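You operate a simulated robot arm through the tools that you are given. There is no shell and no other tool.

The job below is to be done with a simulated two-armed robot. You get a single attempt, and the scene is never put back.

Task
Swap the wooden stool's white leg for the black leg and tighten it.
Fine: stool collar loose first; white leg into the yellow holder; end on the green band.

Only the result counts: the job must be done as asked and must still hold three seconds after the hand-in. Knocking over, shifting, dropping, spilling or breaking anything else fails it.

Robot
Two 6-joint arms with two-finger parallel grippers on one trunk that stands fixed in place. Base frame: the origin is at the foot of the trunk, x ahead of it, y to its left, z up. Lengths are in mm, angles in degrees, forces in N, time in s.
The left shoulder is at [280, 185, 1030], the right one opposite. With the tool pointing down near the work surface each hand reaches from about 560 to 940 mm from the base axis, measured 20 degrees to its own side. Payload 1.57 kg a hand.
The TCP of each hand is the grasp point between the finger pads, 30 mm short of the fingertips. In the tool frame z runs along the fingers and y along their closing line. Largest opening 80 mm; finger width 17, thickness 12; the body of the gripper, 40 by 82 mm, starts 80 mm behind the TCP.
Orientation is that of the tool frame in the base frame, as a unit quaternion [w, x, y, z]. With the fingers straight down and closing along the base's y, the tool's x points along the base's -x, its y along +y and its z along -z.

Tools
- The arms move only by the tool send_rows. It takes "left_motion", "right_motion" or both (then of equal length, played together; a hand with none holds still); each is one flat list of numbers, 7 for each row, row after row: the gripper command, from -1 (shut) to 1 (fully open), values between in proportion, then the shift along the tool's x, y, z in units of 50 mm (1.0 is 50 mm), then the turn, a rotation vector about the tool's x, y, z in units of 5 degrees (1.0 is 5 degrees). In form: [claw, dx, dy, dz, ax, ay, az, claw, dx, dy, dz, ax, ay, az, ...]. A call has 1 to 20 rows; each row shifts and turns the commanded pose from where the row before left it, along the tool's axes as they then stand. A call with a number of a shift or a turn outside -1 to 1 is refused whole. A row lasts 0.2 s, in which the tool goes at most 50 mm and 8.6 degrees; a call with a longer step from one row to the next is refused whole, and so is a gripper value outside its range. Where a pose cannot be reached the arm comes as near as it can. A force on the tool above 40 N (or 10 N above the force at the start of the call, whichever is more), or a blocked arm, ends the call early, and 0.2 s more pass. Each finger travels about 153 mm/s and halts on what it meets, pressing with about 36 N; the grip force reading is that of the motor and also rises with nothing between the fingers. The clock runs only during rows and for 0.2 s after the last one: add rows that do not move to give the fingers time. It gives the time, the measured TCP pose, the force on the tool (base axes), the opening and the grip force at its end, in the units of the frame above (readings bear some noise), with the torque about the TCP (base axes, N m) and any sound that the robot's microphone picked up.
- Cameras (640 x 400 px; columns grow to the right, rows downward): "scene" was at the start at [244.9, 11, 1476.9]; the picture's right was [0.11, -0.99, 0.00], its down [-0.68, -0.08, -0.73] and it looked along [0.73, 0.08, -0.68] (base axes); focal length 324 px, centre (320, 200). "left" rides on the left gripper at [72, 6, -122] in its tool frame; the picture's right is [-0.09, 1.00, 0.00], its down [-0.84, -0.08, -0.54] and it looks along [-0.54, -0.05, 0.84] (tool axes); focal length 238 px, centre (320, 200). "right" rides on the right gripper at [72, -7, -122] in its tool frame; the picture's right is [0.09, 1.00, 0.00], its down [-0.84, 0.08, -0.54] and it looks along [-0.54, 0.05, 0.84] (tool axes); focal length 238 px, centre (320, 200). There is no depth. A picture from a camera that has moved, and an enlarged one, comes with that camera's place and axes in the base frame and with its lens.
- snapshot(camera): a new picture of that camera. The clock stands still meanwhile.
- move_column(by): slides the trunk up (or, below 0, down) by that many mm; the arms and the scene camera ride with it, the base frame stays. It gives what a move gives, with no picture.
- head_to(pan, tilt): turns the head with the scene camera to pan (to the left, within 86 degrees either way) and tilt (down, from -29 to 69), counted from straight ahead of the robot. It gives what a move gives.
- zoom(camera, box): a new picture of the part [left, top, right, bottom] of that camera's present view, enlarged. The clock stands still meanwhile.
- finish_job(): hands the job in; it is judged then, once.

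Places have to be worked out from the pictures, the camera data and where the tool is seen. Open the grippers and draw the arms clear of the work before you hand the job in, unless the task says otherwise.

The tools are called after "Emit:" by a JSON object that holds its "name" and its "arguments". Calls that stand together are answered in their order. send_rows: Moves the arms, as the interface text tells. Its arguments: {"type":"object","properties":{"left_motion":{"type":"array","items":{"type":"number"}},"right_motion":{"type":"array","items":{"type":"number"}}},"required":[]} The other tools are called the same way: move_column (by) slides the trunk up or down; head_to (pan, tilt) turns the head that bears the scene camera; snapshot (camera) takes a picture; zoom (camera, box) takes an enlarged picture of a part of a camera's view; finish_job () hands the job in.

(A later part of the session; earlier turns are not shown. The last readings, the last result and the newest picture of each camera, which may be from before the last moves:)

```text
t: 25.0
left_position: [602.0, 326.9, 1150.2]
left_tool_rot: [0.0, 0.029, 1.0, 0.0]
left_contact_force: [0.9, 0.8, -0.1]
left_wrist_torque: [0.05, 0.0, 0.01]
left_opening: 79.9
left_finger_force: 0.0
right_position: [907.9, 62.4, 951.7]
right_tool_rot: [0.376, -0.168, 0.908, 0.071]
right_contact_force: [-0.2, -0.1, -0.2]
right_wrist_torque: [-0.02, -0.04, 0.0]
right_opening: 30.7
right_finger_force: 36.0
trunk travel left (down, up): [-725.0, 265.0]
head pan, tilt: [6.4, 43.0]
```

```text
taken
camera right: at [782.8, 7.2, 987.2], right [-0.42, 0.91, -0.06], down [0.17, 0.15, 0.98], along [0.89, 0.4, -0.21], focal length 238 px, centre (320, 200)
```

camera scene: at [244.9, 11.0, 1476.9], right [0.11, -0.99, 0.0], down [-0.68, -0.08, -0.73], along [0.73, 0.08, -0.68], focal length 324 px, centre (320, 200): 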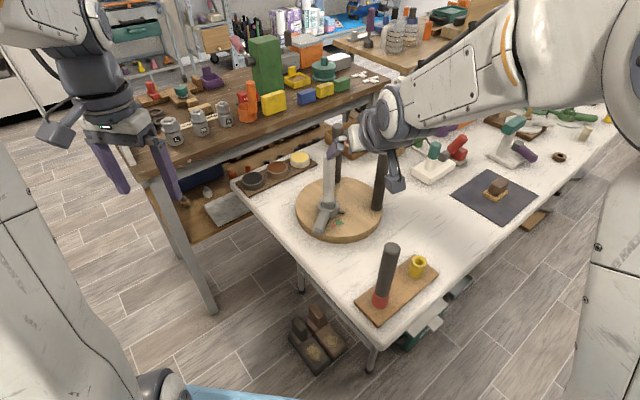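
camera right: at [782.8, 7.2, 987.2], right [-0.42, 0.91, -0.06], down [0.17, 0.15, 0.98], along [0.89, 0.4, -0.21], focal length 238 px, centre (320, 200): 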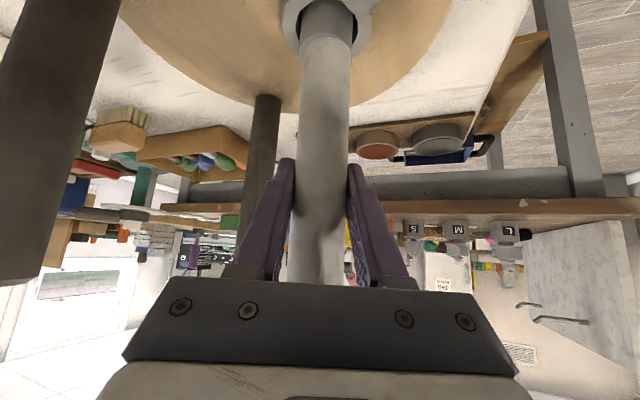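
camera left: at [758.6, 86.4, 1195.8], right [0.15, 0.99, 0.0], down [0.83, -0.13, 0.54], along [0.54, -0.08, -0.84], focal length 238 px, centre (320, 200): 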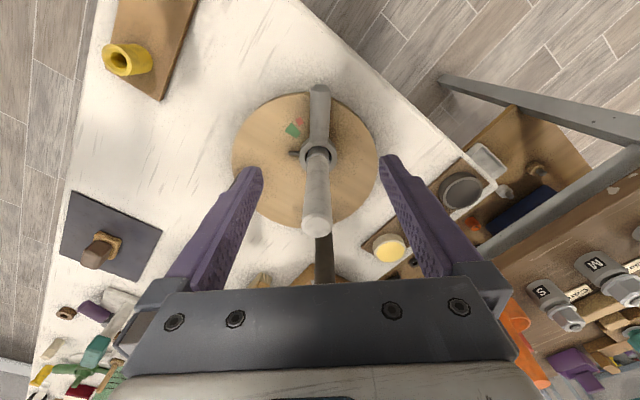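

Gripped cleanly (30.7 mm). I lift straight up 10 mm as a test and read the force.

Emit:
{"name": "send_rows", "arguments": {"right_motion": [-1, -0.07, 0, -0.07, 0, 0, 0, -1, -0.07, 0, -0.07, 0, 0, 0, -1, 0, 0, 0, 0, 0, 0]}}

Emit:
{"name": "zoom", "arguments": {"camera": "scene", "box": [285, 170, 365, 235]}}

```text
t: 25.8
left_position: [601.6, 327.8, 1149.8]
left_tool_rot: [0.0, 0.029, 1.0, -0.001]
left_contact_force: [0.4, 0.1, 0.3]
left_wrist_torque: [-0.03, -0.01, 0.01]
left_opening: 79.8
left_finger_force: 0.1
right_position: [907.8, 59.4, 961.4]
right_tool_rot: [0.377, -0.169, 0.908, 0.071]
right_contact_force: [0.1, 0.2, -1.9]
right_wrist_torque: [-0.02, 0.02, 0.01]
right_opening: 30.9
right_finger_force: 35.5
trunk travel left (down, up): [-725.0, 265.0]
head pan, tilt: [6.4, 43.0]
```

```text
6.15 times, centred on (325, 202) of scene
camera zoom: at [245.0, 11.0, 1476.9], right [0.11, -0.99, 0.0], down [-0.68, -0.08, -0.73], along [0.73, 0.08, -0.68], focal length 1991 px, centre (289, 185)
```

zoom: 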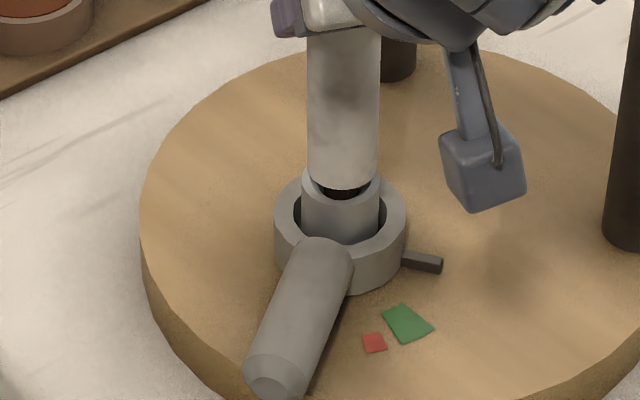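

It is loose: the leg is sliding up out of the inner socket with only its weight on the hand. I lift about 90 mm more.

Emit:
{"name": "send_rows", "arguments": {"right_motion": [-1, -0.2, 0, -0.2, 0, 0, 0, -1, -0.2, 0, -0.2, 0, 0, 0, -1, -0.2, 0, -0.2, 0, 0, 0, -1, -0.3, 0, -0.3, 0, 0, 0, -1, -0.3, 0, -0.3, 0, 0, 0, -1, 0, 0, 0, 0, 0, 0]}}

Emit:
{"name": "zoom", "arguments": {"camera": "scene", "box": [260, 110, 400, 250]}}

Emit:
{"name": "snapshot", "arguments": {"camera": "right"}}

Emit:
{"name": "snapshot", "arguments": {"camera": "scene"}}

```text
t: 27.2
left_position: [602.1, 327.5, 1150.2]
left_tool_rot: [0.0, 0.029, 1.0, 0.0]
left_contact_force: [0.5, 0.0, 0.3]
left_wrist_torque: [-0.02, -0.02, 0.02]
left_opening: 80.0
left_finger_force: 0.1
right_position: [907.6, 61.9, 1036.8]
right_tool_rot: [0.376, -0.168, 0.909, 0.069]
right_contact_force: [-0.4, 0.4, -1.4]
right_wrist_torque: [0.0, 0.02, 0.01]
right_opening: 30.7
right_finger_force: 35.9
right hand out of reach, approached as far as the arm can: row 1
trunk travel left (down, up): [-725.0, 265.0]
head pan, tilt: [6.4, 43.0]
```

```text
2.86 times, centred on (330, 180) of scene
camera zoom: at [244.9, 11.0, 1476.9], right [0.11, -0.99, 0.0], down [-0.68, -0.08, -0.73], along [0.73, 0.08, -0.68], focal length 924 px, centre (291, 257)
```

zoom: 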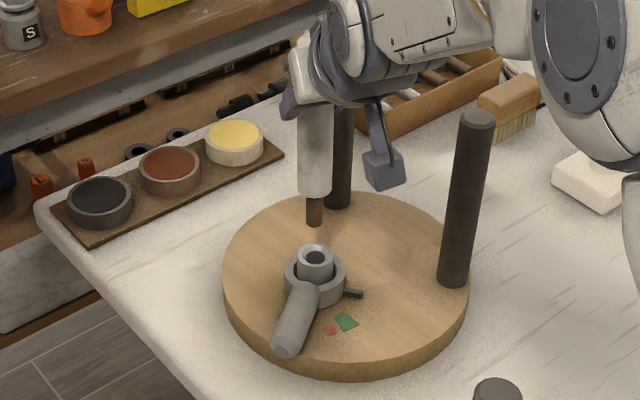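

```text
taken
camera right: at [782.6, 7.6, 1072.6], right [-0.42, 0.91, -0.07], down [0.17, 0.15, 0.97], along [0.89, 0.4, -0.21], focal length 238 px, centre (320, 200)
```

right: 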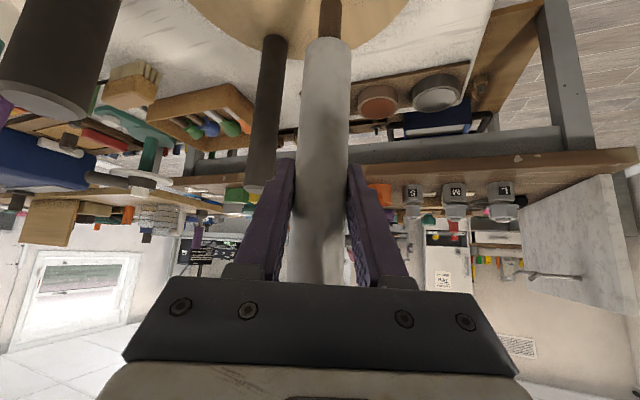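

```text
taken
camera scene: at [244.9, 11.0, 1476.9], right [0.11, -0.99, 0.0], down [-0.68, -0.08, -0.73], along [0.73, 0.08, -0.68], focal length 324 px, centre (320, 200)
```

scene: 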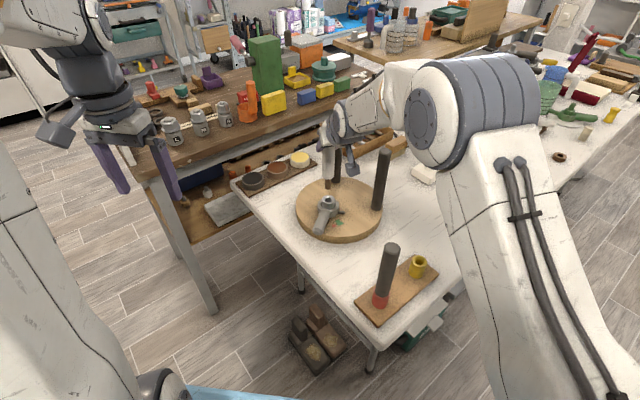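

The leg is out: dark tenon ≈15 mm wide, its bottom ≈133 mm below the TCP. I carry it, keeping orientation, to hover above the yellow holder (top ≈[734,-175,844]).

Emit:
{"name": "send_rows", "arguments": {"right_motion": [-1, 0.386, -0.321, -0.31, 0, 0, 0, -1, 0.386, -0.321, -0.31, 0, 0, 0, -1, 0.386, -0.321, -0.31, 0, 0, 0, -1, 0.386, -0.321, -0.31, 0, 0, 0, -1, 0.386, -0.321, -0.31, 0, 0, 0, -1, 0.386, -0.321, -0.31, 0, 0, 0, -1, 0.386, -0.321, -0.31, 0, 0, 0, -1, 0.386, -0.321, -0.31, 0, 0, 0, -1, 0.386, -0.321, -0.31, 0, 0, 0, -1, 0.386, -0.321, -0.31, 0, 0, 0, -1, 0, 0, 0, 0, 0, 0, -1, 0, 0, 0, 0, 0, 0]}}

Emit:
{"name": "snapshot", "arguments": {"camera": "scene"}}

Emit:
{"name": "zoom", "arguments": {"camera": "scene", "box": [350, 190, 470, 310]}}

Emit:
{"name": "snapshot", "arguments": {"camera": "right"}}

Emit:
{"name": "snapshot", "arguments": {"camera": "left"}}

```text
t: 29.8
left_position: [602.1, 326.9, 1150.1]
left_tool_rot: [0.0, 0.029, 1.0, -0.001]
left_contact_force: [0.6, -0.2, 0.5]
left_wrist_torque: [0.02, 0.0, -0.01]
left_opening: 80.1
left_finger_force: 0.2
right_position: [744.9, -167.7, 1012.7]
right_tool_rot: [0.376, -0.169, 0.908, 0.07]
right_contact_force: [-0.9, 0.4, -1.3]
right_wrist_torque: [-0.01, 0.02, -0.01]
right_opening: 30.7
right_finger_force: 36.3
right hand out of reach, approached as far as the arm can: row 3
trunk travel left (down, up): [-725.0, 265.0]
head pan, tilt: [6.4, 43.0]
```

```text
taken
camera scene: at [245.0, 10.9, 1476.9], right [0.11, -0.99, 0.0], down [-0.68, -0.08, -0.73], along [0.73, 0.08, -0.68], focal length 324 px, centre (320, 200)
```

scene: 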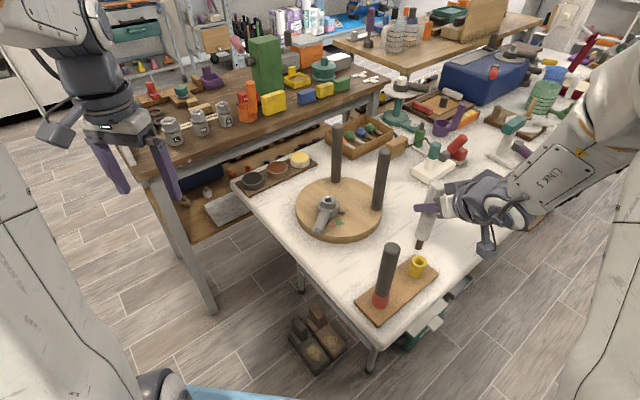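

```text
3.33 times, centred on (410, 250) of scene
camera zoom: at [245.0, 10.9, 1476.9], right [0.11, -0.99, 0.0], down [-0.68, -0.08, -0.73], along [0.73, 0.08, -0.68], focal length 1078 px, centre (20, 33)
```

zoom: 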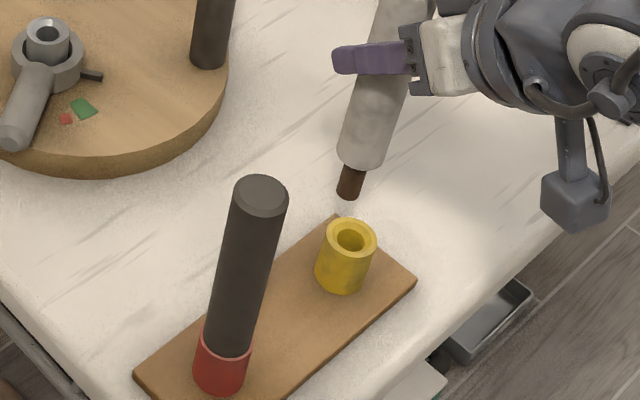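

```text
taken
camera right: at [619.1, -221.8, 1049.5], right [-0.42, 0.91, -0.07], down [0.17, 0.15, 0.97], along [0.89, 0.4, -0.21], focal length 238 px, centre (320, 200)
```

right: 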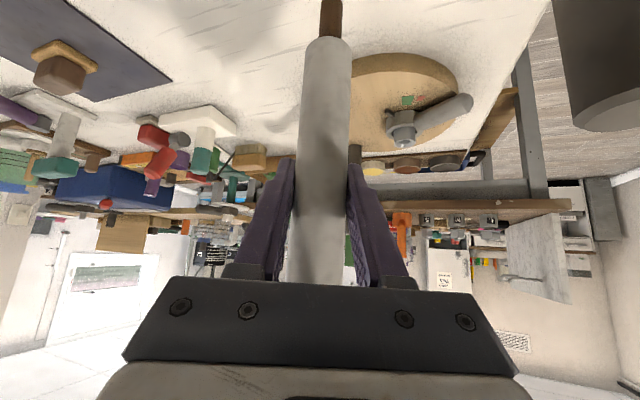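

```text
taken
camera left: at [529.8, 338.3, 1271.9], right [0.15, 0.99, 0.0], down [0.83, -0.13, 0.54], along [0.54, -0.08, -0.84], focal length 238 px, centre (320, 200)
```

left: 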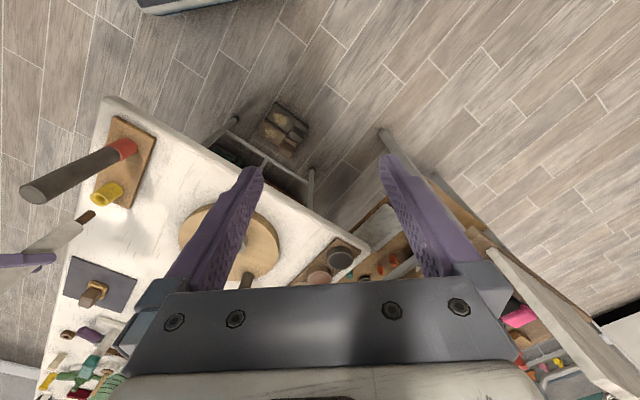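

Hovering close. I zoom both cameras on the tenon and yellow hole to measure the relative offset and holder height.

Emit:
{"name": "zoom", "arguments": {"camera": "left", "box": [50, 150, 150, 250]}}

Emit:
{"name": "zoom", "arguments": {"camera": "scene", "box": [390, 220, 450, 290]}}

```text
4.00 times, centred on (100, 200) of left
camera zoom: at [529.8, 338.3, 1271.9], right [0.15, 0.99, 0.0], down [0.83, -0.13, 0.54], along [0.54, -0.08, -0.84], focal length 953 px, centre (1200, 200)
```

zoom: 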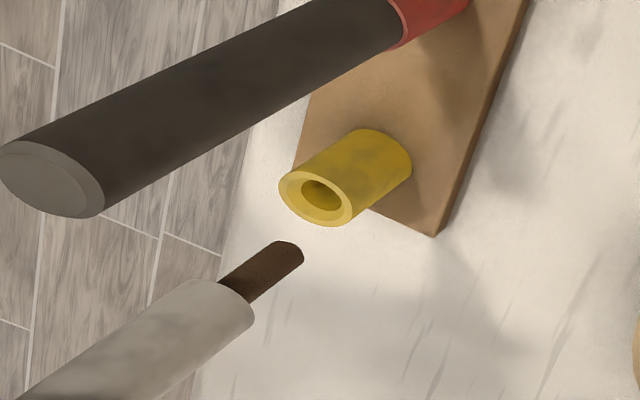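

```text
5.71 times, centred on (420, 255) of scene
camera zoom: at [245.0, 10.9, 1476.9], right [0.11, -0.99, 0.0], down [-0.68, -0.08, -0.73], along [0.73, 0.08, -0.68], focal length 1848 px, centre (-251, -114)
```

zoom: 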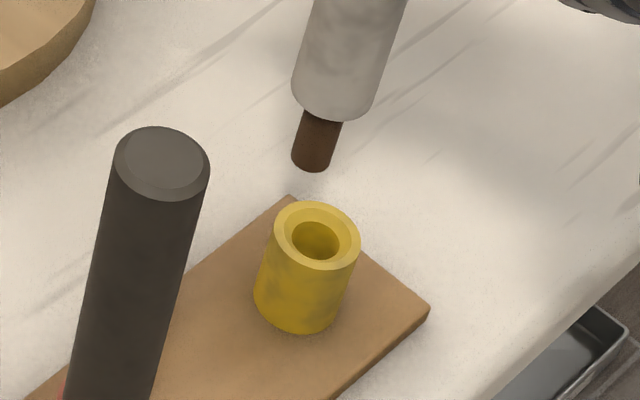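

Tenon bottom ≈(745,-164,880), hole ≈(734.7,-173.3,842), 20 mm bore vs 15.6 mm tenon. I shift by (-10.6,-9.3) and descend 30 mm, then recheck.

Emit:
{"name": "send_rows", "arguments": {"right_motion": [-1, 0.102, -0.033, 0.079, 0, 0, 0, -1, 0.204, -0.033, 0.08, 0, 0, 0, -1, 0.306, -0.032, 0.079, 0, 0, 0, -1, 0, 0, 0, 0, 0, 0, -1, 0, 0, 0, 0, 0, 0]}}

Emit:
{"name": "zoom", "arguments": {"camera": "left", "box": [50, 150, 150, 250]}}

Emit:
{"name": "zoom", "arguments": {"camera": "scene", "box": [390, 220, 450, 290]}}

```text
t: 31.0
left_position: [602.1, 326.8, 1151.2]
left_tool_rot: [0.0, 0.029, 1.0, 0.0]
left_contact_force: [0.4, 0.1, 0.2]
left_wrist_torque: [0.02, -0.03, 0.01]
left_opening: 79.8
left_finger_force: 0.1
right_position: [732.2, -175.4, 983.5]
right_tool_rot: [0.376, -0.168, 0.909, 0.069]
right_contact_force: [-0.2, 0.0, -1.5]
right_wrist_torque: [-0.01, 0.01, 0.01]
right_opening: 30.8
right_finger_force: 35.8
trunk travel left (down, up): [-725.0, 265.0]
head pan, tilt: [6.4, 43.0]
```

```text
4.00 times, centred on (100, 200) of left
camera zoom: at [529.8, 338.3, 1271.9], right [0.15, 0.99, 0.0], down [0.83, -0.13, 0.54], along [0.54, -0.08, -0.84], focal length 953 px, centre (1200, 200)
```

zoom: 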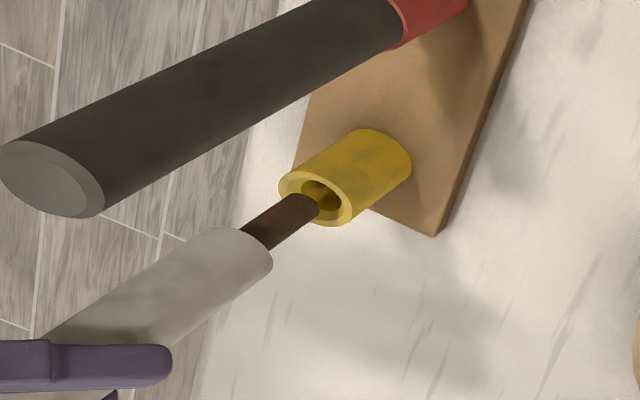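

```text
5.71 times, centred on (420, 255) of scene
camera zoom: at [245.0, 10.9, 1476.9], right [0.11, -0.99, 0.0], down [-0.68, -0.08, -0.73], along [0.73, 0.08, -0.68], focal length 1848 px, centre (-251, -114)
```

zoom: 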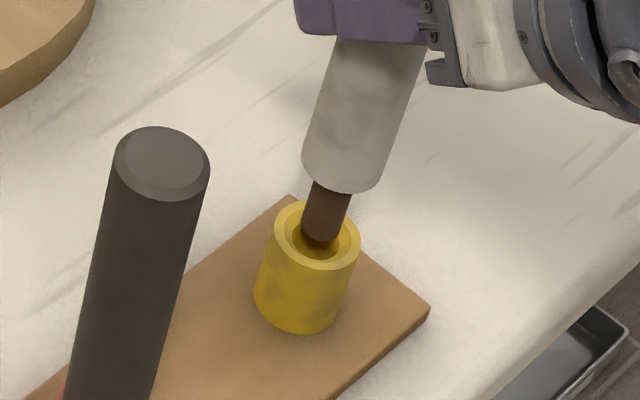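

Tenon is over the bore in both views. I lower slowly by 24 mm, watching the force.

Emit:
{"name": "send_rows", "arguments": {"right_motion": [-1, 0.085, 0, 0.085, 0, 0, 0, -1, 0.085, 0, 0.085, 0, 0, 0, -1, 0.085, 0, 0.085, 0, 0, 0, -1, 0.085, 0, 0.085, 0, 0, 0, -1, 0, 0, 0, 0, 0, 0]}}

Emit:
{"name": "zoom", "arguments": {"camera": "left", "box": [50, 150, 150, 250]}}

Emit:
{"name": "zoom", "arguments": {"camera": "scene", "box": [390, 220, 450, 290]}}

```text
t: 32.2
left_position: [602.9, 328.1, 1149.6]
left_tool_rot: [0.0, 0.029, 1.0, 0.0]
left_contact_force: [0.5, 0.0, -0.2]
left_wrist_torque: [-0.01, 0.0, 0.0]
left_opening: 79.7
left_finger_force: 0.0
right_position: [732.5, -176.0, 957.6]
right_tool_rot: [0.376, -0.169, 0.908, 0.07]
right_contact_force: [0.8, -0.4, -0.8]
right_wrist_torque: [0.01, -0.03, -0.02]
right_opening: 30.5
right_finger_force: 36.2
trunk travel left (down, up): [-725.0, 265.0]
head pan, tilt: [6.4, 43.0]
```

```text
4.00 times, centred on (100, 200) of left
camera zoom: at [529.8, 338.2, 1271.9], right [0.15, 0.99, 0.0], down [0.83, -0.13, 0.54], along [0.54, -0.08, -0.84], focal length 953 px, centre (1200, 200)
```

zoom: 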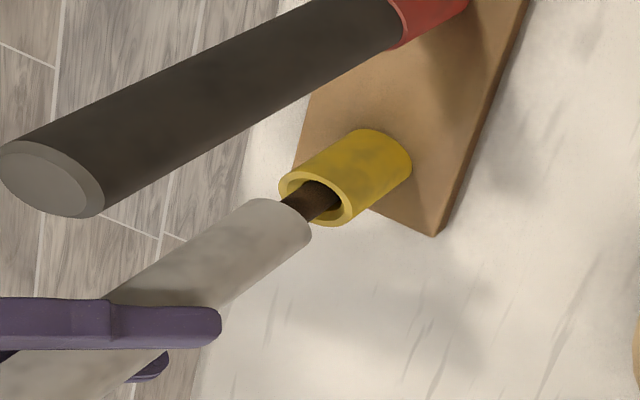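

```text
5.71 times, centred on (420, 255) of scene
camera zoom: at [245.0, 10.9, 1476.9], right [0.11, -0.99, 0.0], down [-0.68, -0.08, -0.73], along [0.73, 0.08, -0.68], focal length 1848 px, centre (-251, -114)
```

zoom: 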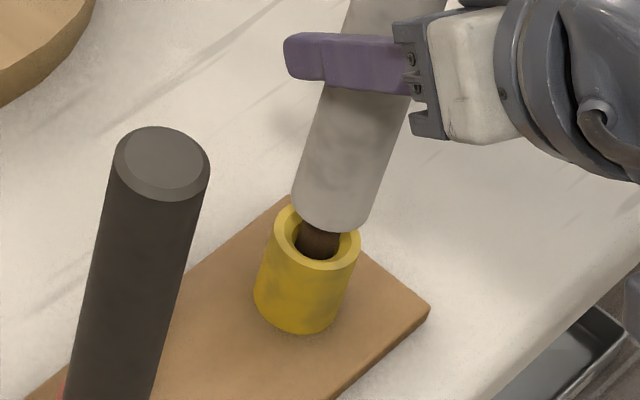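

The tenon is inside the bore with no contact force. I go down 16 mm more, then in 2 mm steps until it seats.

Emit:
{"name": "send_rows", "arguments": {"right_motion": [-1, 0.075, 0, 0.075, 0, 0, 0, -1, 0.075, 0, 0.075, 0, 0, 0, -1, 0.075, 0, 0.075, 0, 0, 0, -1, 0, 0, 0, 0, 0, 0]}}

Emit:
{"name": "zoom", "arguments": {"camera": "scene", "box": [390, 220, 450, 290]}}

Emit:
{"name": "zoom", "arguments": {"camera": "left", "box": [50, 150, 150, 250]}}

```text
t: 33.2
left_position: [602.6, 327.5, 1151.1]
left_tool_rot: [0.0, 0.028, 1.0, 0.0]
left_contact_force: [0.0, -0.1, 0.4]
left_wrist_torque: [0.01, 0.0, -0.02]
left_opening: 79.8
left_finger_force: 0.1
right_position: [733.8, -176.1, 941.8]
right_tool_rot: [0.377, -0.17, 0.908, 0.071]
right_contact_force: [0.3, 0.1, -1.2]
right_wrist_torque: [0.01, 0.0, -0.02]
right_opening: 30.8
right_finger_force: 36.0
trunk travel left (down, up): [-725.0, 265.0]
head pan, tilt: [6.4, 43.0]
```

```text
5.71 times, centred on (420, 255) of scene
camera zoom: at [245.0, 10.9, 1476.9], right [0.11, -0.99, 0.0], down [-0.68, -0.08, -0.73], along [0.73, 0.08, -0.68], focal length 1848 px, centre (-251, -114)
```

zoom: 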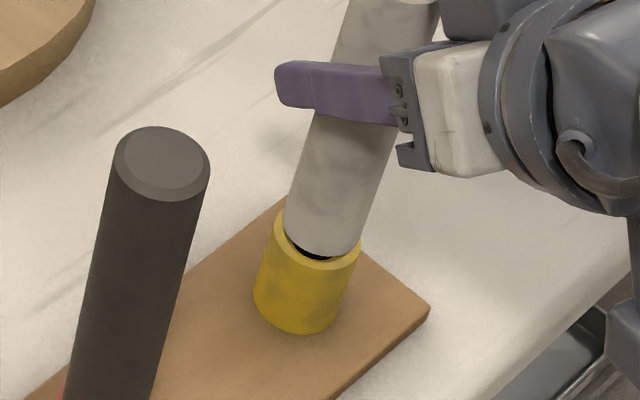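

```text
4.00 times, centred on (100, 200) of left
camera zoom: at [529.8, 338.3, 1271.9], right [0.15, 0.99, 0.0], down [0.83, -0.13, 0.54], along [0.54, -0.08, -0.84], focal length 953 px, centre (1200, 200)
```

zoom: 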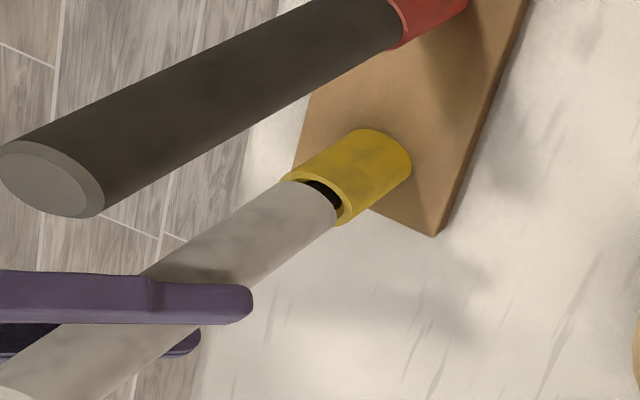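

About 5 mm to go. I step down in 2 mm increments.

Emit:
{"name": "send_rows", "arguments": {"right_motion": [-1, 0.028, 0, 0.028, 0, 0, 0, -1, 0.028, 0, 0.028, 0, 0, 0, -1, 0, 0, 0, 0, 0, 0]}}

Emit:
{"name": "send_rows", "arguments": {"right_motion": [-1, 0.028, 0, 0.028, 0, 0, 0, -1, 0, 0, 0, 0, 0, 0]}}

Emit:
{"name": "zoom", "arguments": {"camera": "scene", "box": [390, 220, 450, 290]}}

```text
t: 34.0
left_position: [601.6, 326.6, 1150.4]
left_tool_rot: [0.0, 0.03, 1.0, 0.0]
left_contact_force: [-0.3, 0.1, 0.3]
left_wrist_torque: [-0.02, 0.01, -0.03]
left_opening: 80.0
left_finger_force: 0.1
right_position: [733.3, -176.3, 938.6]
right_tool_rot: [0.376, -0.168, 0.909, 0.07]
right_contact_force: [-0.3, -0.1, -2.3]
right_wrist_torque: [0.03, -0.03, 0.02]
right_opening: 30.8
right_finger_force: 36.0
trunk travel left (down, up): [-725.0, 265.0]
head pan, tilt: [6.4, 43.0]
```

```text
t: 34.6
left_position: [600.8, 326.6, 1149.8]
left_tool_rot: [0.0, 0.03, 1.0, 0.0]
left_contact_force: [0.5, -0.4, -0.1]
left_wrist_torque: [0.02, 0.01, 0.0]
left_opening: 80.2
left_finger_force: 0.1
right_position: [733.2, -176.4, 935.6]
right_tool_rot: [0.376, -0.168, 0.908, 0.07]
right_contact_force: [0.3, 0.5, -0.8]
right_wrist_torque: [-0.05, -0.01, 0.03]
right_opening: 30.6
right_finger_force: 35.8
trunk travel left (down, up): [-725.0, 265.0]
head pan, tilt: [6.4, 43.0]
```

```text
5.71 times, centred on (420, 255) of scene
camera zoom: at [245.0, 10.9, 1476.9], right [0.11, -0.99, 0.0], down [-0.68, -0.08, -0.73], along [0.73, 0.08, -0.68], focal length 1848 px, centre (-251, -114)
```

zoom: 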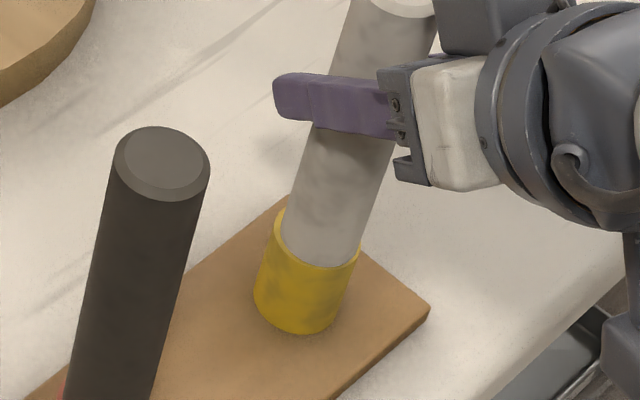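

Still weight on the hand, so not yet seated; continue in 1.5 mm steps.

Emit:
{"name": "send_rows", "arguments": {"right_motion": [-1, 0.021, 0, 0.021, 0, 0, 0, -1, 0, 0, 0, 0, 0, 0]}}

Emit:
{"name": "send_rows", "arguments": {"right_motion": [-1, 0.021, 0, 0.021, 0, 0, 0, -1, 0, 0, 0, 0, 0, 0]}}

Emit:
{"name": "zoom", "arguments": {"camera": "scene", "box": [390, 220, 450, 290]}}

```text
t: 35.2
left_position: [601.7, 327.0, 1150.4]
left_tool_rot: [0.0, 0.029, 1.0, 0.0]
left_contact_force: [0.4, 0.0, -0.5]
left_wrist_torque: [-0.01, 0.01, -0.01]
left_opening: 79.8
left_finger_force: 0.1
right_position: [732.2, -177.5, 935.0]
right_tool_rot: [0.376, -0.169, 0.908, 0.07]
right_contact_force: [0.2, -0.8, -0.5]
right_wrist_torque: [0.01, -0.01, -0.01]
right_opening: 30.5
right_finger_force: 35.6
trunk travel left (down, up): [-725.0, 265.0]
head pan, tilt: [6.4, 43.0]
```

```text
t: 35.8
left_position: [601.4, 326.9, 1150.5]
left_tool_rot: [0.0, 0.029, 1.0, 0.001]
left_contact_force: [-0.1, 0.1, -0.2]
left_wrist_torque: [0.02, 0.01, 0.0]
left_opening: 80.0
left_finger_force: 0.1
right_position: [732.9, -177.8, 934.0]
right_tool_rot: [0.377, -0.168, 0.908, 0.07]
right_contact_force: [-1.6, -0.9, 4.0]
right_wrist_torque: [-0.05, 0.07, 0.01]
right_opening: 30.8
right_finger_force: 35.9
trunk travel left (down, up): [-725.0, 265.0]
head pan, tilt: [6.4, 43.0]
```

```text
5.71 times, centred on (420, 255) of scene
camera zoom: at [244.6, 10.9, 1477.1], right [0.11, -0.99, 0.0], down [-0.68, -0.08, -0.73], along [0.73, 0.08, -0.68], focal length 1848 px, centre (-251, -114)
```

zoom: 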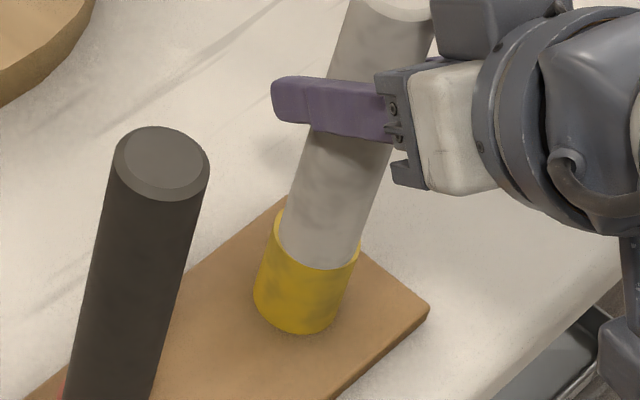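

Seated (upward contact 4 N). I open and back out along the tool axis, then look.

Emit:
{"name": "send_rows", "arguments": {"right_motion": [0.2, 0, 0, 0, 0, 0, 0, 1, 0, 0, 0, 0, 0, 0, 1, 0, 0, 0, 0, 0, 0, 1, 0, 0, -0.5, 0, 0, 0, 1, 0, 0, -0.7, 0, 0, 0, 1, 0, 0, -0.9, 0, 0, 0, 1, 0, 0, -0.5, 0, 0, 0, 1, 0, 0, 0, 0, 0, 0]}}

Emit:
{"name": "snapshot", "arguments": {"camera": "scene"}}

Emit:
{"name": "zoom", "arguments": {"camera": "scene", "box": [350, 200, 460, 320]}}

Emit:
{"name": "zoom", "arguments": {"camera": "left", "box": [20, 110, 160, 250]}}

Emit:
{"name": "snapshot", "arguments": {"camera": "right"}}

```text
t: 37.6
left_position: [602.1, 326.5, 1150.2]
left_tool_rot: [0.0, 0.028, 1.0, -0.001]
left_contact_force: [0.3, -0.3, -0.3]
left_wrist_torque: [0.0, -0.01, 0.01]
left_opening: 79.9
left_finger_force: 0.0
right_position: [652.8, -213.4, 1030.3]
right_tool_rot: [0.376, -0.168, 0.909, 0.071]
right_contact_force: [-0.1, -0.8, -0.3]
right_wrist_torque: [0.01, 0.02, -0.02]
right_opening: 80.0
right_finger_force: 0.0
right hand out of reach, approached as far as the arm can: row 7
trunk travel left (down, up): [-725.0, 265.0]
head pan, tilt: [6.4, 43.0]
```

```text
taken
camera scene: at [244.7, 11.0, 1477.0], right [0.11, -0.99, 0.0], down [-0.68, -0.08, -0.73], along [0.73, 0.08, -0.68], focal length 324 px, centre (320, 200)
```

scene: 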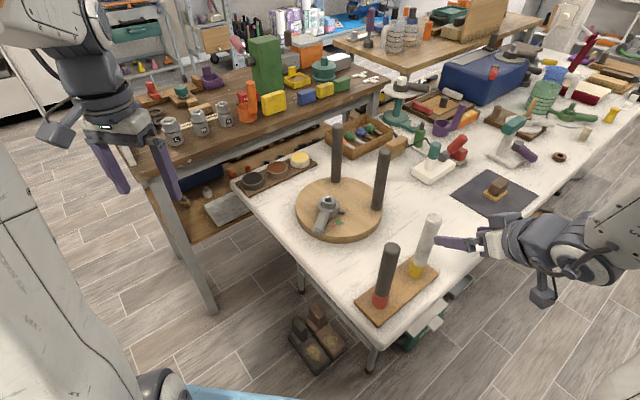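

```text
3.33 times, centred on (405, 260) of scene
camera zoom: at [244.7, 11.0, 1477.0], right [0.11, -0.99, 0.0], down [-0.68, -0.08, -0.73], along [0.73, 0.08, -0.68], focal length 1078 px, centre (37, 0)
```

zoom: 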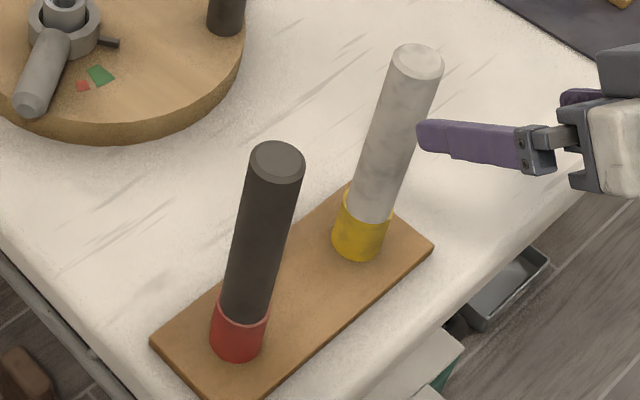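

```text
2.86 times, centred on (90, 180) of left
camera zoom: at [529.6, 338.3, 1272.0], right [0.15, 0.99, 0.0], down [0.83, -0.13, 0.54], along [0.54, -0.08, -0.84], focal length 681 px, centre (977, 257)
```

zoom: 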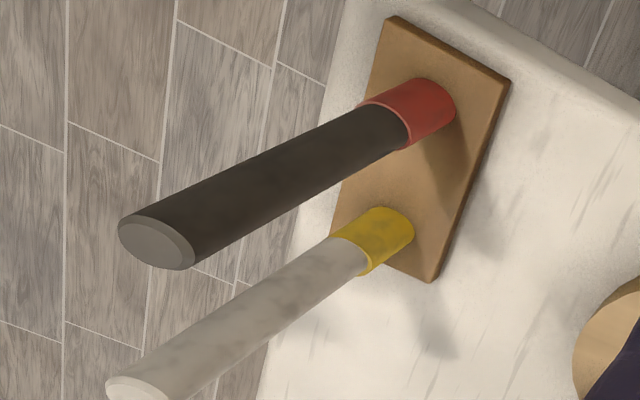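

```text
taken
camera right: at [528.1, -269.5, 1065.2], right [-0.42, 0.91, -0.06], down [0.17, 0.15, 0.97], along [0.89, 0.4, -0.21], focal length 238 px, centre (320, 200)
```

right: 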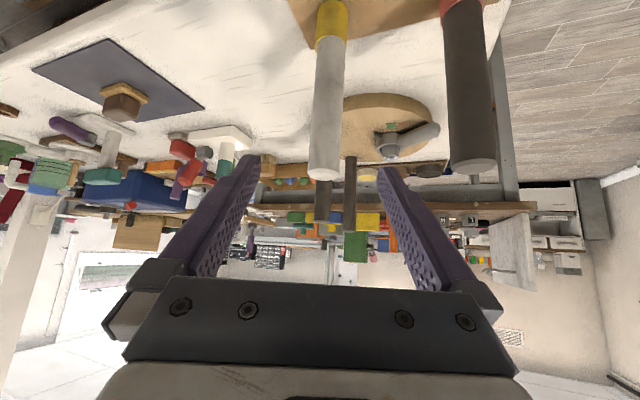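

White leg stands seated in yellow. The black leg's top triangulates to (643,-82,990). I park the right arm out of the way, and use the left arm for the black leg: first rotate it to yaw -20°, 45° tilt.

Emit:
{"name": "send_rows", "arguments": {"left_motion": [1, 0, 0, 0, 0, 0, 0.835, 1, 0, 0, 0, 0, 0, 0.835, 1, 0, 0, 0, 0, 0, 0.835, 1, 0, 0, 0, 0, 0, 0.835, 1, 0, 0, 0, 0, -1, 0, 1, 0, 0, 0, 0, -1, 0, 1, 0, 0, 0, 0, -1, 0, 1, 0, 0, 0, 0, -1, 0, 1, 0, 0, 0, 0, -1, 0, 1, 0, 0, 0, 0, -1, 0, 1, 0, 0, 0, 0, -1, 0, 1, 0, 0, 0, 0, -1, 0, 1, 0, 0, 0, 0, -1, 0, 1, 0, 0, 0, 0, 0, 0], "right_motion": [1, -0.135, -0.547, -0.43, 0, 0, 0, 1, -0.135, -0.547, -0.43, 0, 0, 0, 1, -0.135, -0.547, -0.43, 0, 0, 0, 1, -0.135, -0.547, -0.43, 0, 0, 0, 1, 0, 0, 0, 0, 0, 0, 1, 0, 0, 0, 0, 0, 0, 1, 0, 0, 0, 0, 0, 0, 1, 0, 0, 0, 0, 0, 0, 1, 0, 0, 0, 0, 0, 0, 1, 0, 0, 0, 0, 0, 0, 1, 0, 0, 0, 0, 0, 0, 1, 0, 0, 0, 0, 0, 0, 1, 0, 0, 0, 0, 0, 0, 1, 0, 0, 0, 0, 0, 0]}}

Emit:
{"name": "snapshot", "arguments": {"camera": "scene"}}

```text
t: 40.6
left_position: [599.0, 328.1, 1149.7]
left_tool_rot: [0.378, 0.16, 0.91, -0.067]
left_contact_force: [1.5, -0.1, 0.1]
left_wrist_torque: [0.02, 0.02, 0.02]
left_opening: 80.1
left_finger_force: 0.1
right_position: [654.0, -330.8, 1105.5]
right_tool_rot: [0.376, -0.168, 0.909, 0.069]
right_contact_force: [-0.1, -0.1, -0.3]
right_wrist_torque: [0.0, -0.01, 0.03]
right_opening: 80.1
right_finger_force: 0.1
trunk travel left (down, up): [-725.0, 265.0]
head pan, tilt: [6.4, 43.0]
```

```text
taken
camera scene: at [244.9, 11.0, 1476.9], right [0.11, -0.99, 0.0], down [-0.68, -0.08, -0.73], along [0.73, 0.08, -0.68], focal length 324 px, centre (320, 200)
```

scene: 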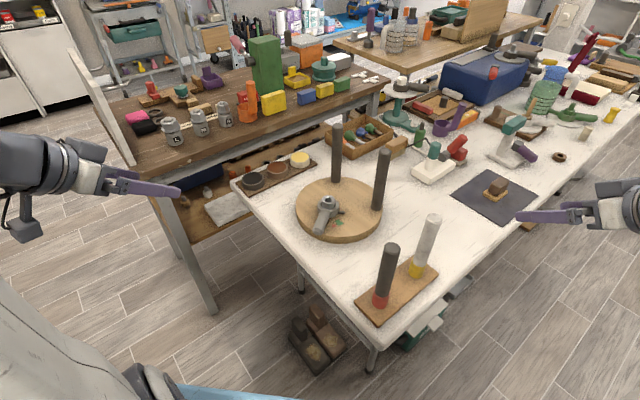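

Both arms are placed as wanted. I carry the left hand over to above the black leg at z≈1080 and check alignment before lowering.

Emit:
{"name": "send_rows", "arguments": {"left_motion": [1, -0.153, -0.741, 0.351, 0, 0, 0, 1, -0.153, -0.741, 0.351, 0, 0, 0, 1, -0.153, -0.741, 0.351, 0, 0, 0, 1, -0.153, -0.741, 0.351, 0, 0, 0, 1, -0.153, -0.741, 0.351, 0, 0, 0, 1, -0.153, -0.741, 0.351, 0, 0, 0, 1, -0.153, -0.741, 0.351, 0, 0, 0, 1, -0.153, -0.741, 0.351, 0, 0, 0, 1, -0.153, -0.741, 0.351, 0, 0, 0, 1, -0.153, -0.741, 0.351, 0, 0, 0, 1, 0, 0, 0, 0, 0, 0, 1, 0, 0, 0, 0, 0, 0]}}

Emit:
{"name": "snapshot", "arguments": {"camera": "left"}}

Emit:
{"name": "snapshot", "arguments": {"camera": "scene"}}

Emit:
{"name": "snapshot", "arguments": {"camera": "right"}}

```text
t: 43.2
left_position: [692.4, 50.5, 1069.6]
left_tool_rot: [0.375, 0.162, 0.91, -0.071]
left_contact_force: [0.2, 0.4, 0.0]
left_wrist_torque: [-0.06, 0.02, 0.01]
left_opening: 80.0
left_finger_force: 0.1
left hand out of reach, approached as far as the arm can: row 4, 7, 8, 9, 10
right_position: [654.1, -329.7, 1106.2]
right_tool_rot: [0.376, -0.168, 0.908, 0.069]
right_contact_force: [0.2, -0.2, 0.8]
right_wrist_torque: [-0.02, -0.02, 0.02]
right_opening: 79.8
right_finger_force: 0.1
trunk travel left (down, up): [-725.0, 265.0]
head pan, tilt: [6.4, 43.0]
```

```text
taken
camera left: at [565.6, 105.7, 1103.9], right [0.41, 0.91, 0.06], down [0.17, -0.14, 0.97], along [0.9, -0.39, -0.21], focal length 238 px, centre (320, 200)
```

left: 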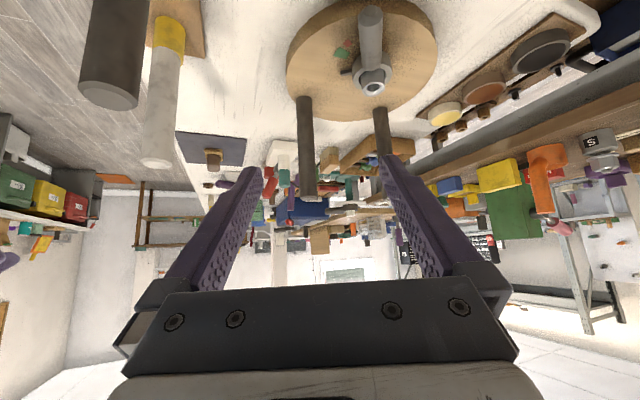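

```text
taken
camera scene: at [245.0, 10.9, 1476.9], right [0.11, -0.99, 0.0], down [-0.68, -0.08, -0.73], along [0.73, 0.08, -0.68], focal length 324 px, centre (320, 200)
```

scene: 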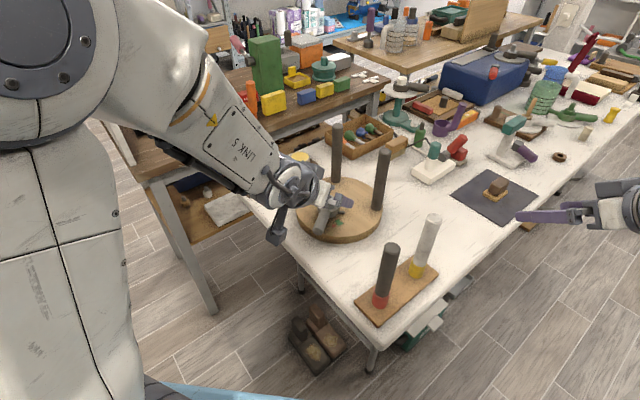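

```text
taken
camera right: at [528.9, -384.7, 1141.5], right [-0.42, 0.91, -0.07], down [0.17, 0.15, 0.97], along [0.89, 0.4, -0.21], focal length 238 px, centre (320, 200)
```

right: 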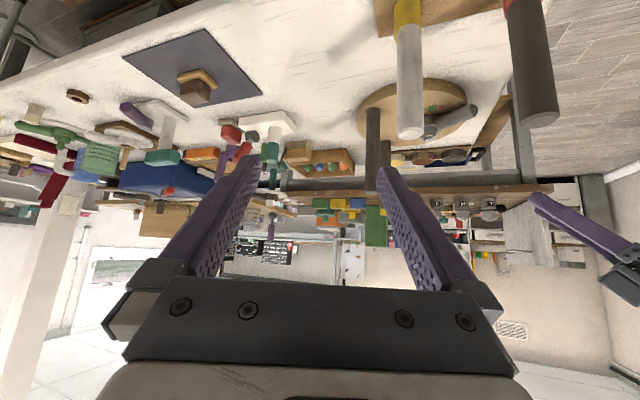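

The left hand was clipped partway at (692,50,1070). I try continuing from here towards (643,-82,1080), now further from the near-reach limit.

Emit:
{"name": "send_rows", "arguments": {"left_motion": [1, -0.034, -0.707, -0.038, 0, 0, 0, 1, -0.034, -0.707, -0.038, 0, 0, 0, 1, -0.034, -0.707, -0.038, 0, 0, 0, 1, -0.034, -0.707, -0.038, 0, 0, 0, 1, 0, 0, 0, 0, 0, 0]}}

Emit:
{"name": "snapshot", "arguments": {"camera": "left"}}

```text
t: 44.4
left_position: [693.5, 56.6, 1060.1]
left_tool_rot: [0.375, 0.162, 0.91, -0.07]
left_contact_force: [0.0, 0.0, 0.2]
left_wrist_torque: [0.02, -0.01, 0.0]
left_opening: 80.1
left_finger_force: 0.1
left hand out of reach, approached as far as the arm can: row 1, 2, 3, 4
right_position: [653.4, -328.9, 1106.7]
right_tool_rot: [0.376, -0.167, 0.909, 0.069]
right_contact_force: [0.0, 0.8, -0.6]
right_wrist_torque: [-0.02, 0.02, 0.02]
right_opening: 80.3
right_finger_force: 0.1
trunk travel left (down, up): [-725.0, 265.0]
head pan, tilt: [6.4, 43.0]
```

```text
taken
camera left: at [566.5, 110.7, 1095.7], right [0.41, 0.91, 0.06], down [0.17, -0.14, 0.97], along [0.9, -0.39, -0.21], focal length 238 px, centre (320, 200)
```

left: 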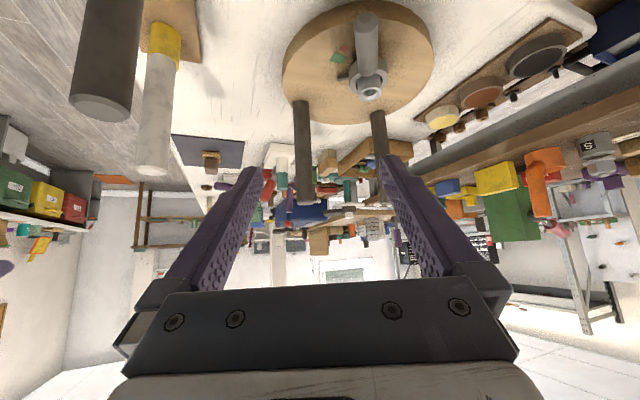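

The left arm cannot reach there in this posture. I withdraw it and return it to pointing down, and will use the right arm with the trunk raised instead.

Emit:
{"name": "send_rows", "arguments": {"left_motion": [1, 0.127, 0.6, -0.41, 0, 0, 0, 1, 0.127, 0.6, -0.41, 0, 0, 0, 1, 0.127, 0.6, -0.41, 0, 0, 0, 1, 0.127, 0.6, -0.41, 0, 0, 0, 1, 0.127, 0.6, -0.41, 0, 0, 0, 1, 0.127, 0.6, -0.41, 0, 0, 0, 1, 0.127, 0.6, -0.41, 0, 0, 0, 1, 0, 0, 0, 0, 1, 0, 1, 0, 0, 0, 0, 1, 0, 1, 0, 0, 0, 0, 1, 0, 1, 0, 0, 0, 0, 1, 0, 1, 0, 0, 0, 0, 1, 0, 1, 0, 0, 0, 0, 1, 0, 1, 0, 0, 0, 0, 1, 0, 1, 0, 0, 0, 0, 1, 0, 1, 0, 0, 0, 0, 1, 0, 1, 0, 0, 0, 0, 0, 0]}}

Emit:
{"name": "snapshot", "arguments": {"camera": "scene"}}

```text
t: 48.0
left_position: [616.9, 235.6, 1135.5]
left_tool_rot: [0.0, 0.173, 0.985, 0.0]
left_contact_force: [-0.2, 0.0, 0.1]
left_wrist_torque: [0.01, 0.0, 0.01]
left_opening: 80.0
left_finger_force: 0.0
left hand out of reach, approached as far as the arm can: row 1, 2
right_position: [654.6, -329.4, 1106.0]
right_tool_rot: [0.377, -0.169, 0.908, 0.07]
right_contact_force: [0.4, 0.9, -0.1]
right_wrist_torque: [-0.01, -0.02, 0.05]
right_opening: 80.0
right_finger_force: 0.1
trunk travel left (down, up): [-725.0, 265.0]
head pan, tilt: [6.4, 43.0]
```

```text
taken
camera scene: at [245.0, 10.9, 1476.9], right [0.11, -0.99, 0.0], down [-0.68, -0.08, -0.73], along [0.73, 0.08, -0.68], focal length 324 px, centre (320, 200)
```

scene: 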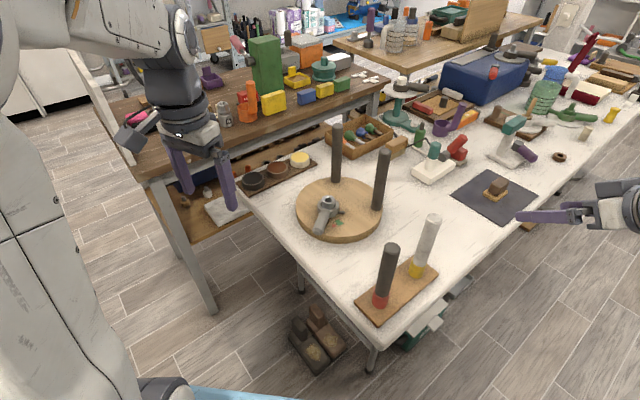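

Now raise the trunk 260 mm so that the right wrist stays clear of its near limit when over the black leg.

Emit:
{"name": "move_column", "arguments": {"by": 260}}

Emit:
{"name": "send_rows", "arguments": {"right_motion": [1, 0.594, 0, 0.594, 0, 0, 0, 1, 0.594, 0, 0.594, 0, 0, 0, 1, 0.594, 0, 0.594, 0, 0, 0, 1, 0.594, 0, 0.594, 0, 0, 0, 1, 0.594, 0, 0.594, 0, 0, 0, 1, 0.594, 0, 0.594, 0, 0, 0, 1, 0.594, 0, 0.594, 0, 0, 0, 1, 0.594, 0, 0.594, 0, 0, 0, 1, 0, 0, 0, 0, 0, 0]}}

Emit:
{"name": "snapshot", "arguments": {"camera": "scene"}}

Emit:
{"name": "snapshot", "arguments": {"camera": "right"}}

```text
t: 50.7
left_position: [617.9, 236.1, 1394.9]
left_tool_rot: [-0.001, 0.173, 0.985, 0.0]
left_contact_force: [0.4, -0.4, -0.4]
left_wrist_torque: [0.0, 0.04, -0.03]
left_opening: 80.2
left_finger_force: 0.0
right_position: [654.3, -329.1, 1364.6]
right_tool_rot: [0.376, -0.168, 0.908, 0.07]
right_contact_force: [0.0, 0.6, 0.6]
right_wrist_torque: [0.02, 0.04, 0.0]
right_opening: 79.7
right_finger_force: 0.1
trunk travel left (down, up): [-985.0, 5.0]
head pan, tilt: [6.4, 43.0]
```

```text
t: 52.7
left_position: [617.9, 235.6, 1394.6]
left_tool_rot: [0.0, 0.172, 0.985, 0.0]
left_contact_force: [0.5, -0.3, 0.2]
left_wrist_torque: [0.02, 0.0, 0.01]
left_opening: 80.1
left_finger_force: 0.0
right_position: [701.2, -372.8, 1067.7]
right_tool_rot: [0.374, -0.169, 0.909, 0.074]
right_contact_force: [-0.2, -0.3, -0.2]
right_wrist_torque: [-0.02, 0.03, 0.05]
right_opening: 80.0
right_finger_force: 0.0
right hand out of reach, approached as far as the arm can: row 5, 6, 7, 8
trunk travel left (down, up): [-985.0, 5.0]
head pan, tilt: [6.4, 43.0]
```

```text
taken
camera scene: at [245.1, 10.7, 1736.9], right [0.11, -0.99, 0.0], down [-0.68, -0.08, -0.73], along [0.73, 0.08, -0.68], focal length 324 px, centre (320, 200)
```

scene: 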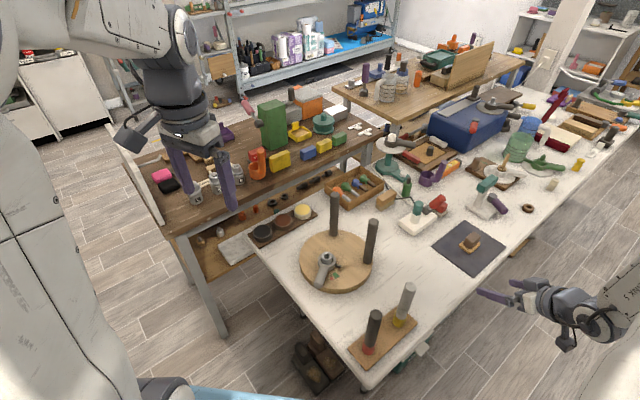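

```text
taken
camera right: at [576.1, -428.0, 1103.8], right [-0.42, 0.91, -0.06], down [0.17, 0.14, 0.97], along [0.89, 0.4, -0.22], focal length 238 px, centre (320, 200)
```

right: 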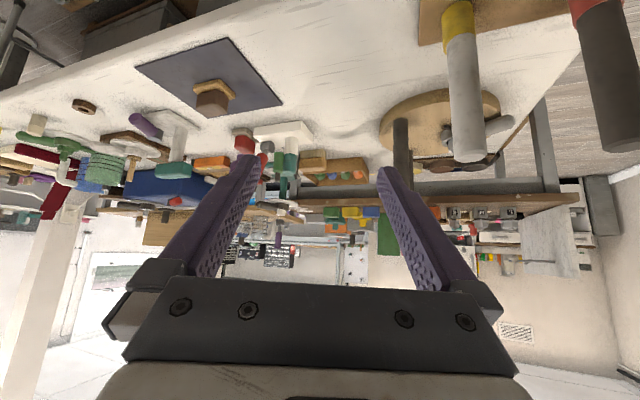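

The tilt is limited by wrist bend when folded, not by distance, so raising doesn't help. I raise the right hand, bring the trunk back down, and will use a smaller tilt (~32°) instead.

Emit:
{"name": "send_rows", "arguments": {"right_motion": [1, -0.525, 0, -0.525, 0, 0, 0, 1, -0.525, 0, -0.525, 0, 0, 0, 1, -0.525, 0, -0.525, 0, 0, 0, 1, -0.525, 0, -0.525, 0, 0, 0, 1, -0.525, 0, -0.525, 0, 0, 0, 1, -0.525, 0, -0.525, 0, 0, 0, 1, -0.525, 0, -0.525, 0, 0, 0, 1, 0, 0, 0, 0, 0, 0]}}

Emit:
{"name": "move_column", "arguments": {"by": -260}}

```text
t: 54.5
left_position: [616.4, 235.5, 1394.8]
left_tool_rot: [0.0, 0.174, 0.985, 0.0]
left_contact_force: [-0.6, 0.4, -0.3]
left_wrist_torque: [0.0, -0.02, -0.04]
left_opening: 79.9
left_finger_force: 0.0
right_position: [700.5, -376.1, 1326.8]
right_tool_rot: [0.376, -0.168, 0.909, 0.07]
right_contact_force: [-0.1, 0.4, -0.3]
right_wrist_torque: [0.03, -0.01, 0.0]
right_opening: 80.1
right_finger_force: 0.0
trunk travel left (down, up): [-985.0, 5.0]
head pan, tilt: [6.4, 43.0]
```

```text
t: 57.1
left_position: [618.1, 235.0, 1134.3]
left_tool_rot: [0.001, 0.174, 0.985, 0.0]
left_contact_force: [-0.5, -0.4, -1.0]
left_wrist_torque: [-0.02, -0.02, -0.01]
left_opening: 80.1
left_finger_force: 0.1
right_position: [699.0, -374.9, 1067.3]
right_tool_rot: [0.376, -0.169, 0.909, 0.07]
right_contact_force: [-0.2, 0.0, -0.1]
right_wrist_torque: [0.02, -0.02, -0.05]
right_opening: 80.2
right_finger_force: 0.1
trunk travel left (down, up): [-725.0, 265.0]
head pan, tilt: [6.4, 43.0]
```

Trunk is back. I reduce the right tilt to 32°, turn yaw to 40°, then move above the black leg at z≈1040.

Emit:
{"name": "send_rows", "arguments": {"right_motion": [1, 0, 0, 0, 0, 0.867, 0, 1, 0, 0, 0, 0, 0.867, 0, 1, 0, 0, 0, 0, 0.866, 0, 1, 0, 0, 0, -0.503, 0, -0.805, 1, 0, 0, 0, -0.503, 0, -0.805, 1, 0, 0, 0, -0.503, 0, -0.805, 1, 0, 0, 0, -0.503, 0, -0.805, 1, -0.266, 0.646, 0.246, 0, 0, 0, 1, -0.266, 0.646, 0.246, 0, 0, 0, 1, -0.266, 0.646, 0.246, 0, 0, 0, 1, -0.266, 0.646, 0.246, 0, 0, 0, 1, -0.266, 0.646, 0.246, 0, 0, 0, 1, -0.266, 0.646, 0.246, 0, 0, 0, 1, -0.266, 0.646, 0.246, 0, 0, 0, 1, -0.266, 0.646, 0.246, 0, 0, 0, 1, 0, 0, 0, 0, 0, 0]}}

Emit:
{"name": "snapshot", "arguments": {"camera": "scene"}}

Emit:
{"name": "snapshot", "arguments": {"camera": "right"}}

```text
t: 60.5
left_position: [616.9, 236.0, 1134.5]
left_tool_rot: [0.001, 0.173, 0.985, 0.0]
left_contact_force: [-0.2, 0.5, 0.6]
left_wrist_torque: [-0.04, 0.03, 0.01]
left_opening: 79.9
left_finger_force: 0.0
right_position: [640.7, -84.3, 1038.7]
right_tool_rot: [0.259, -0.328, 0.904, 0.094]
right_contact_force: [-0.3, 0.1, -0.2]
right_wrist_torque: [0.01, -0.01, 0.0]
right_opening: 80.0
right_finger_force: 0.0
trunk travel left (down, up): [-725.0, 265.0]
head pan, tilt: [6.4, 43.0]
```

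```text
taken
camera scene: at [244.9, 11.1, 1476.9], right [0.11, -0.99, 0.0], down [-0.68, -0.08, -0.73], along [0.73, 0.08, -0.68], focal length 324 px, centre (320, 200)
```

scene: 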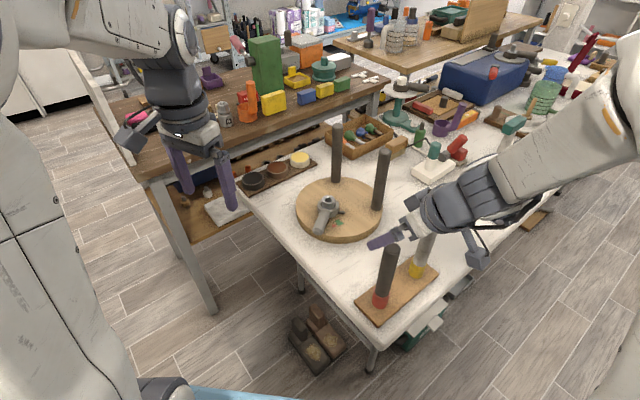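

```text
taken
camera right: at [549.2, -170.0, 1105.0], right [-0.7, 0.71, -0.05], down [0.27, 0.33, 0.9], along [0.66, 0.62, -0.43], focal length 238 px, centre (320, 200)
```

right: 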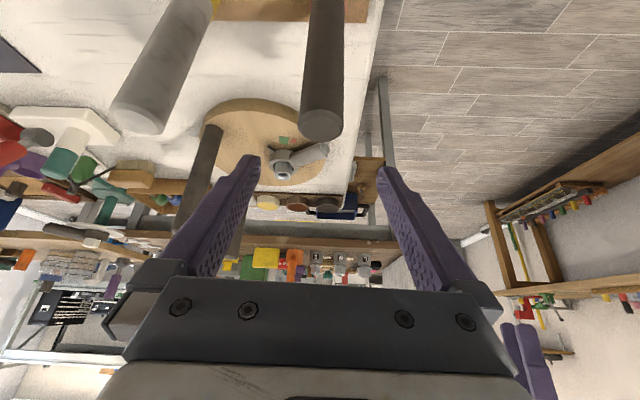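

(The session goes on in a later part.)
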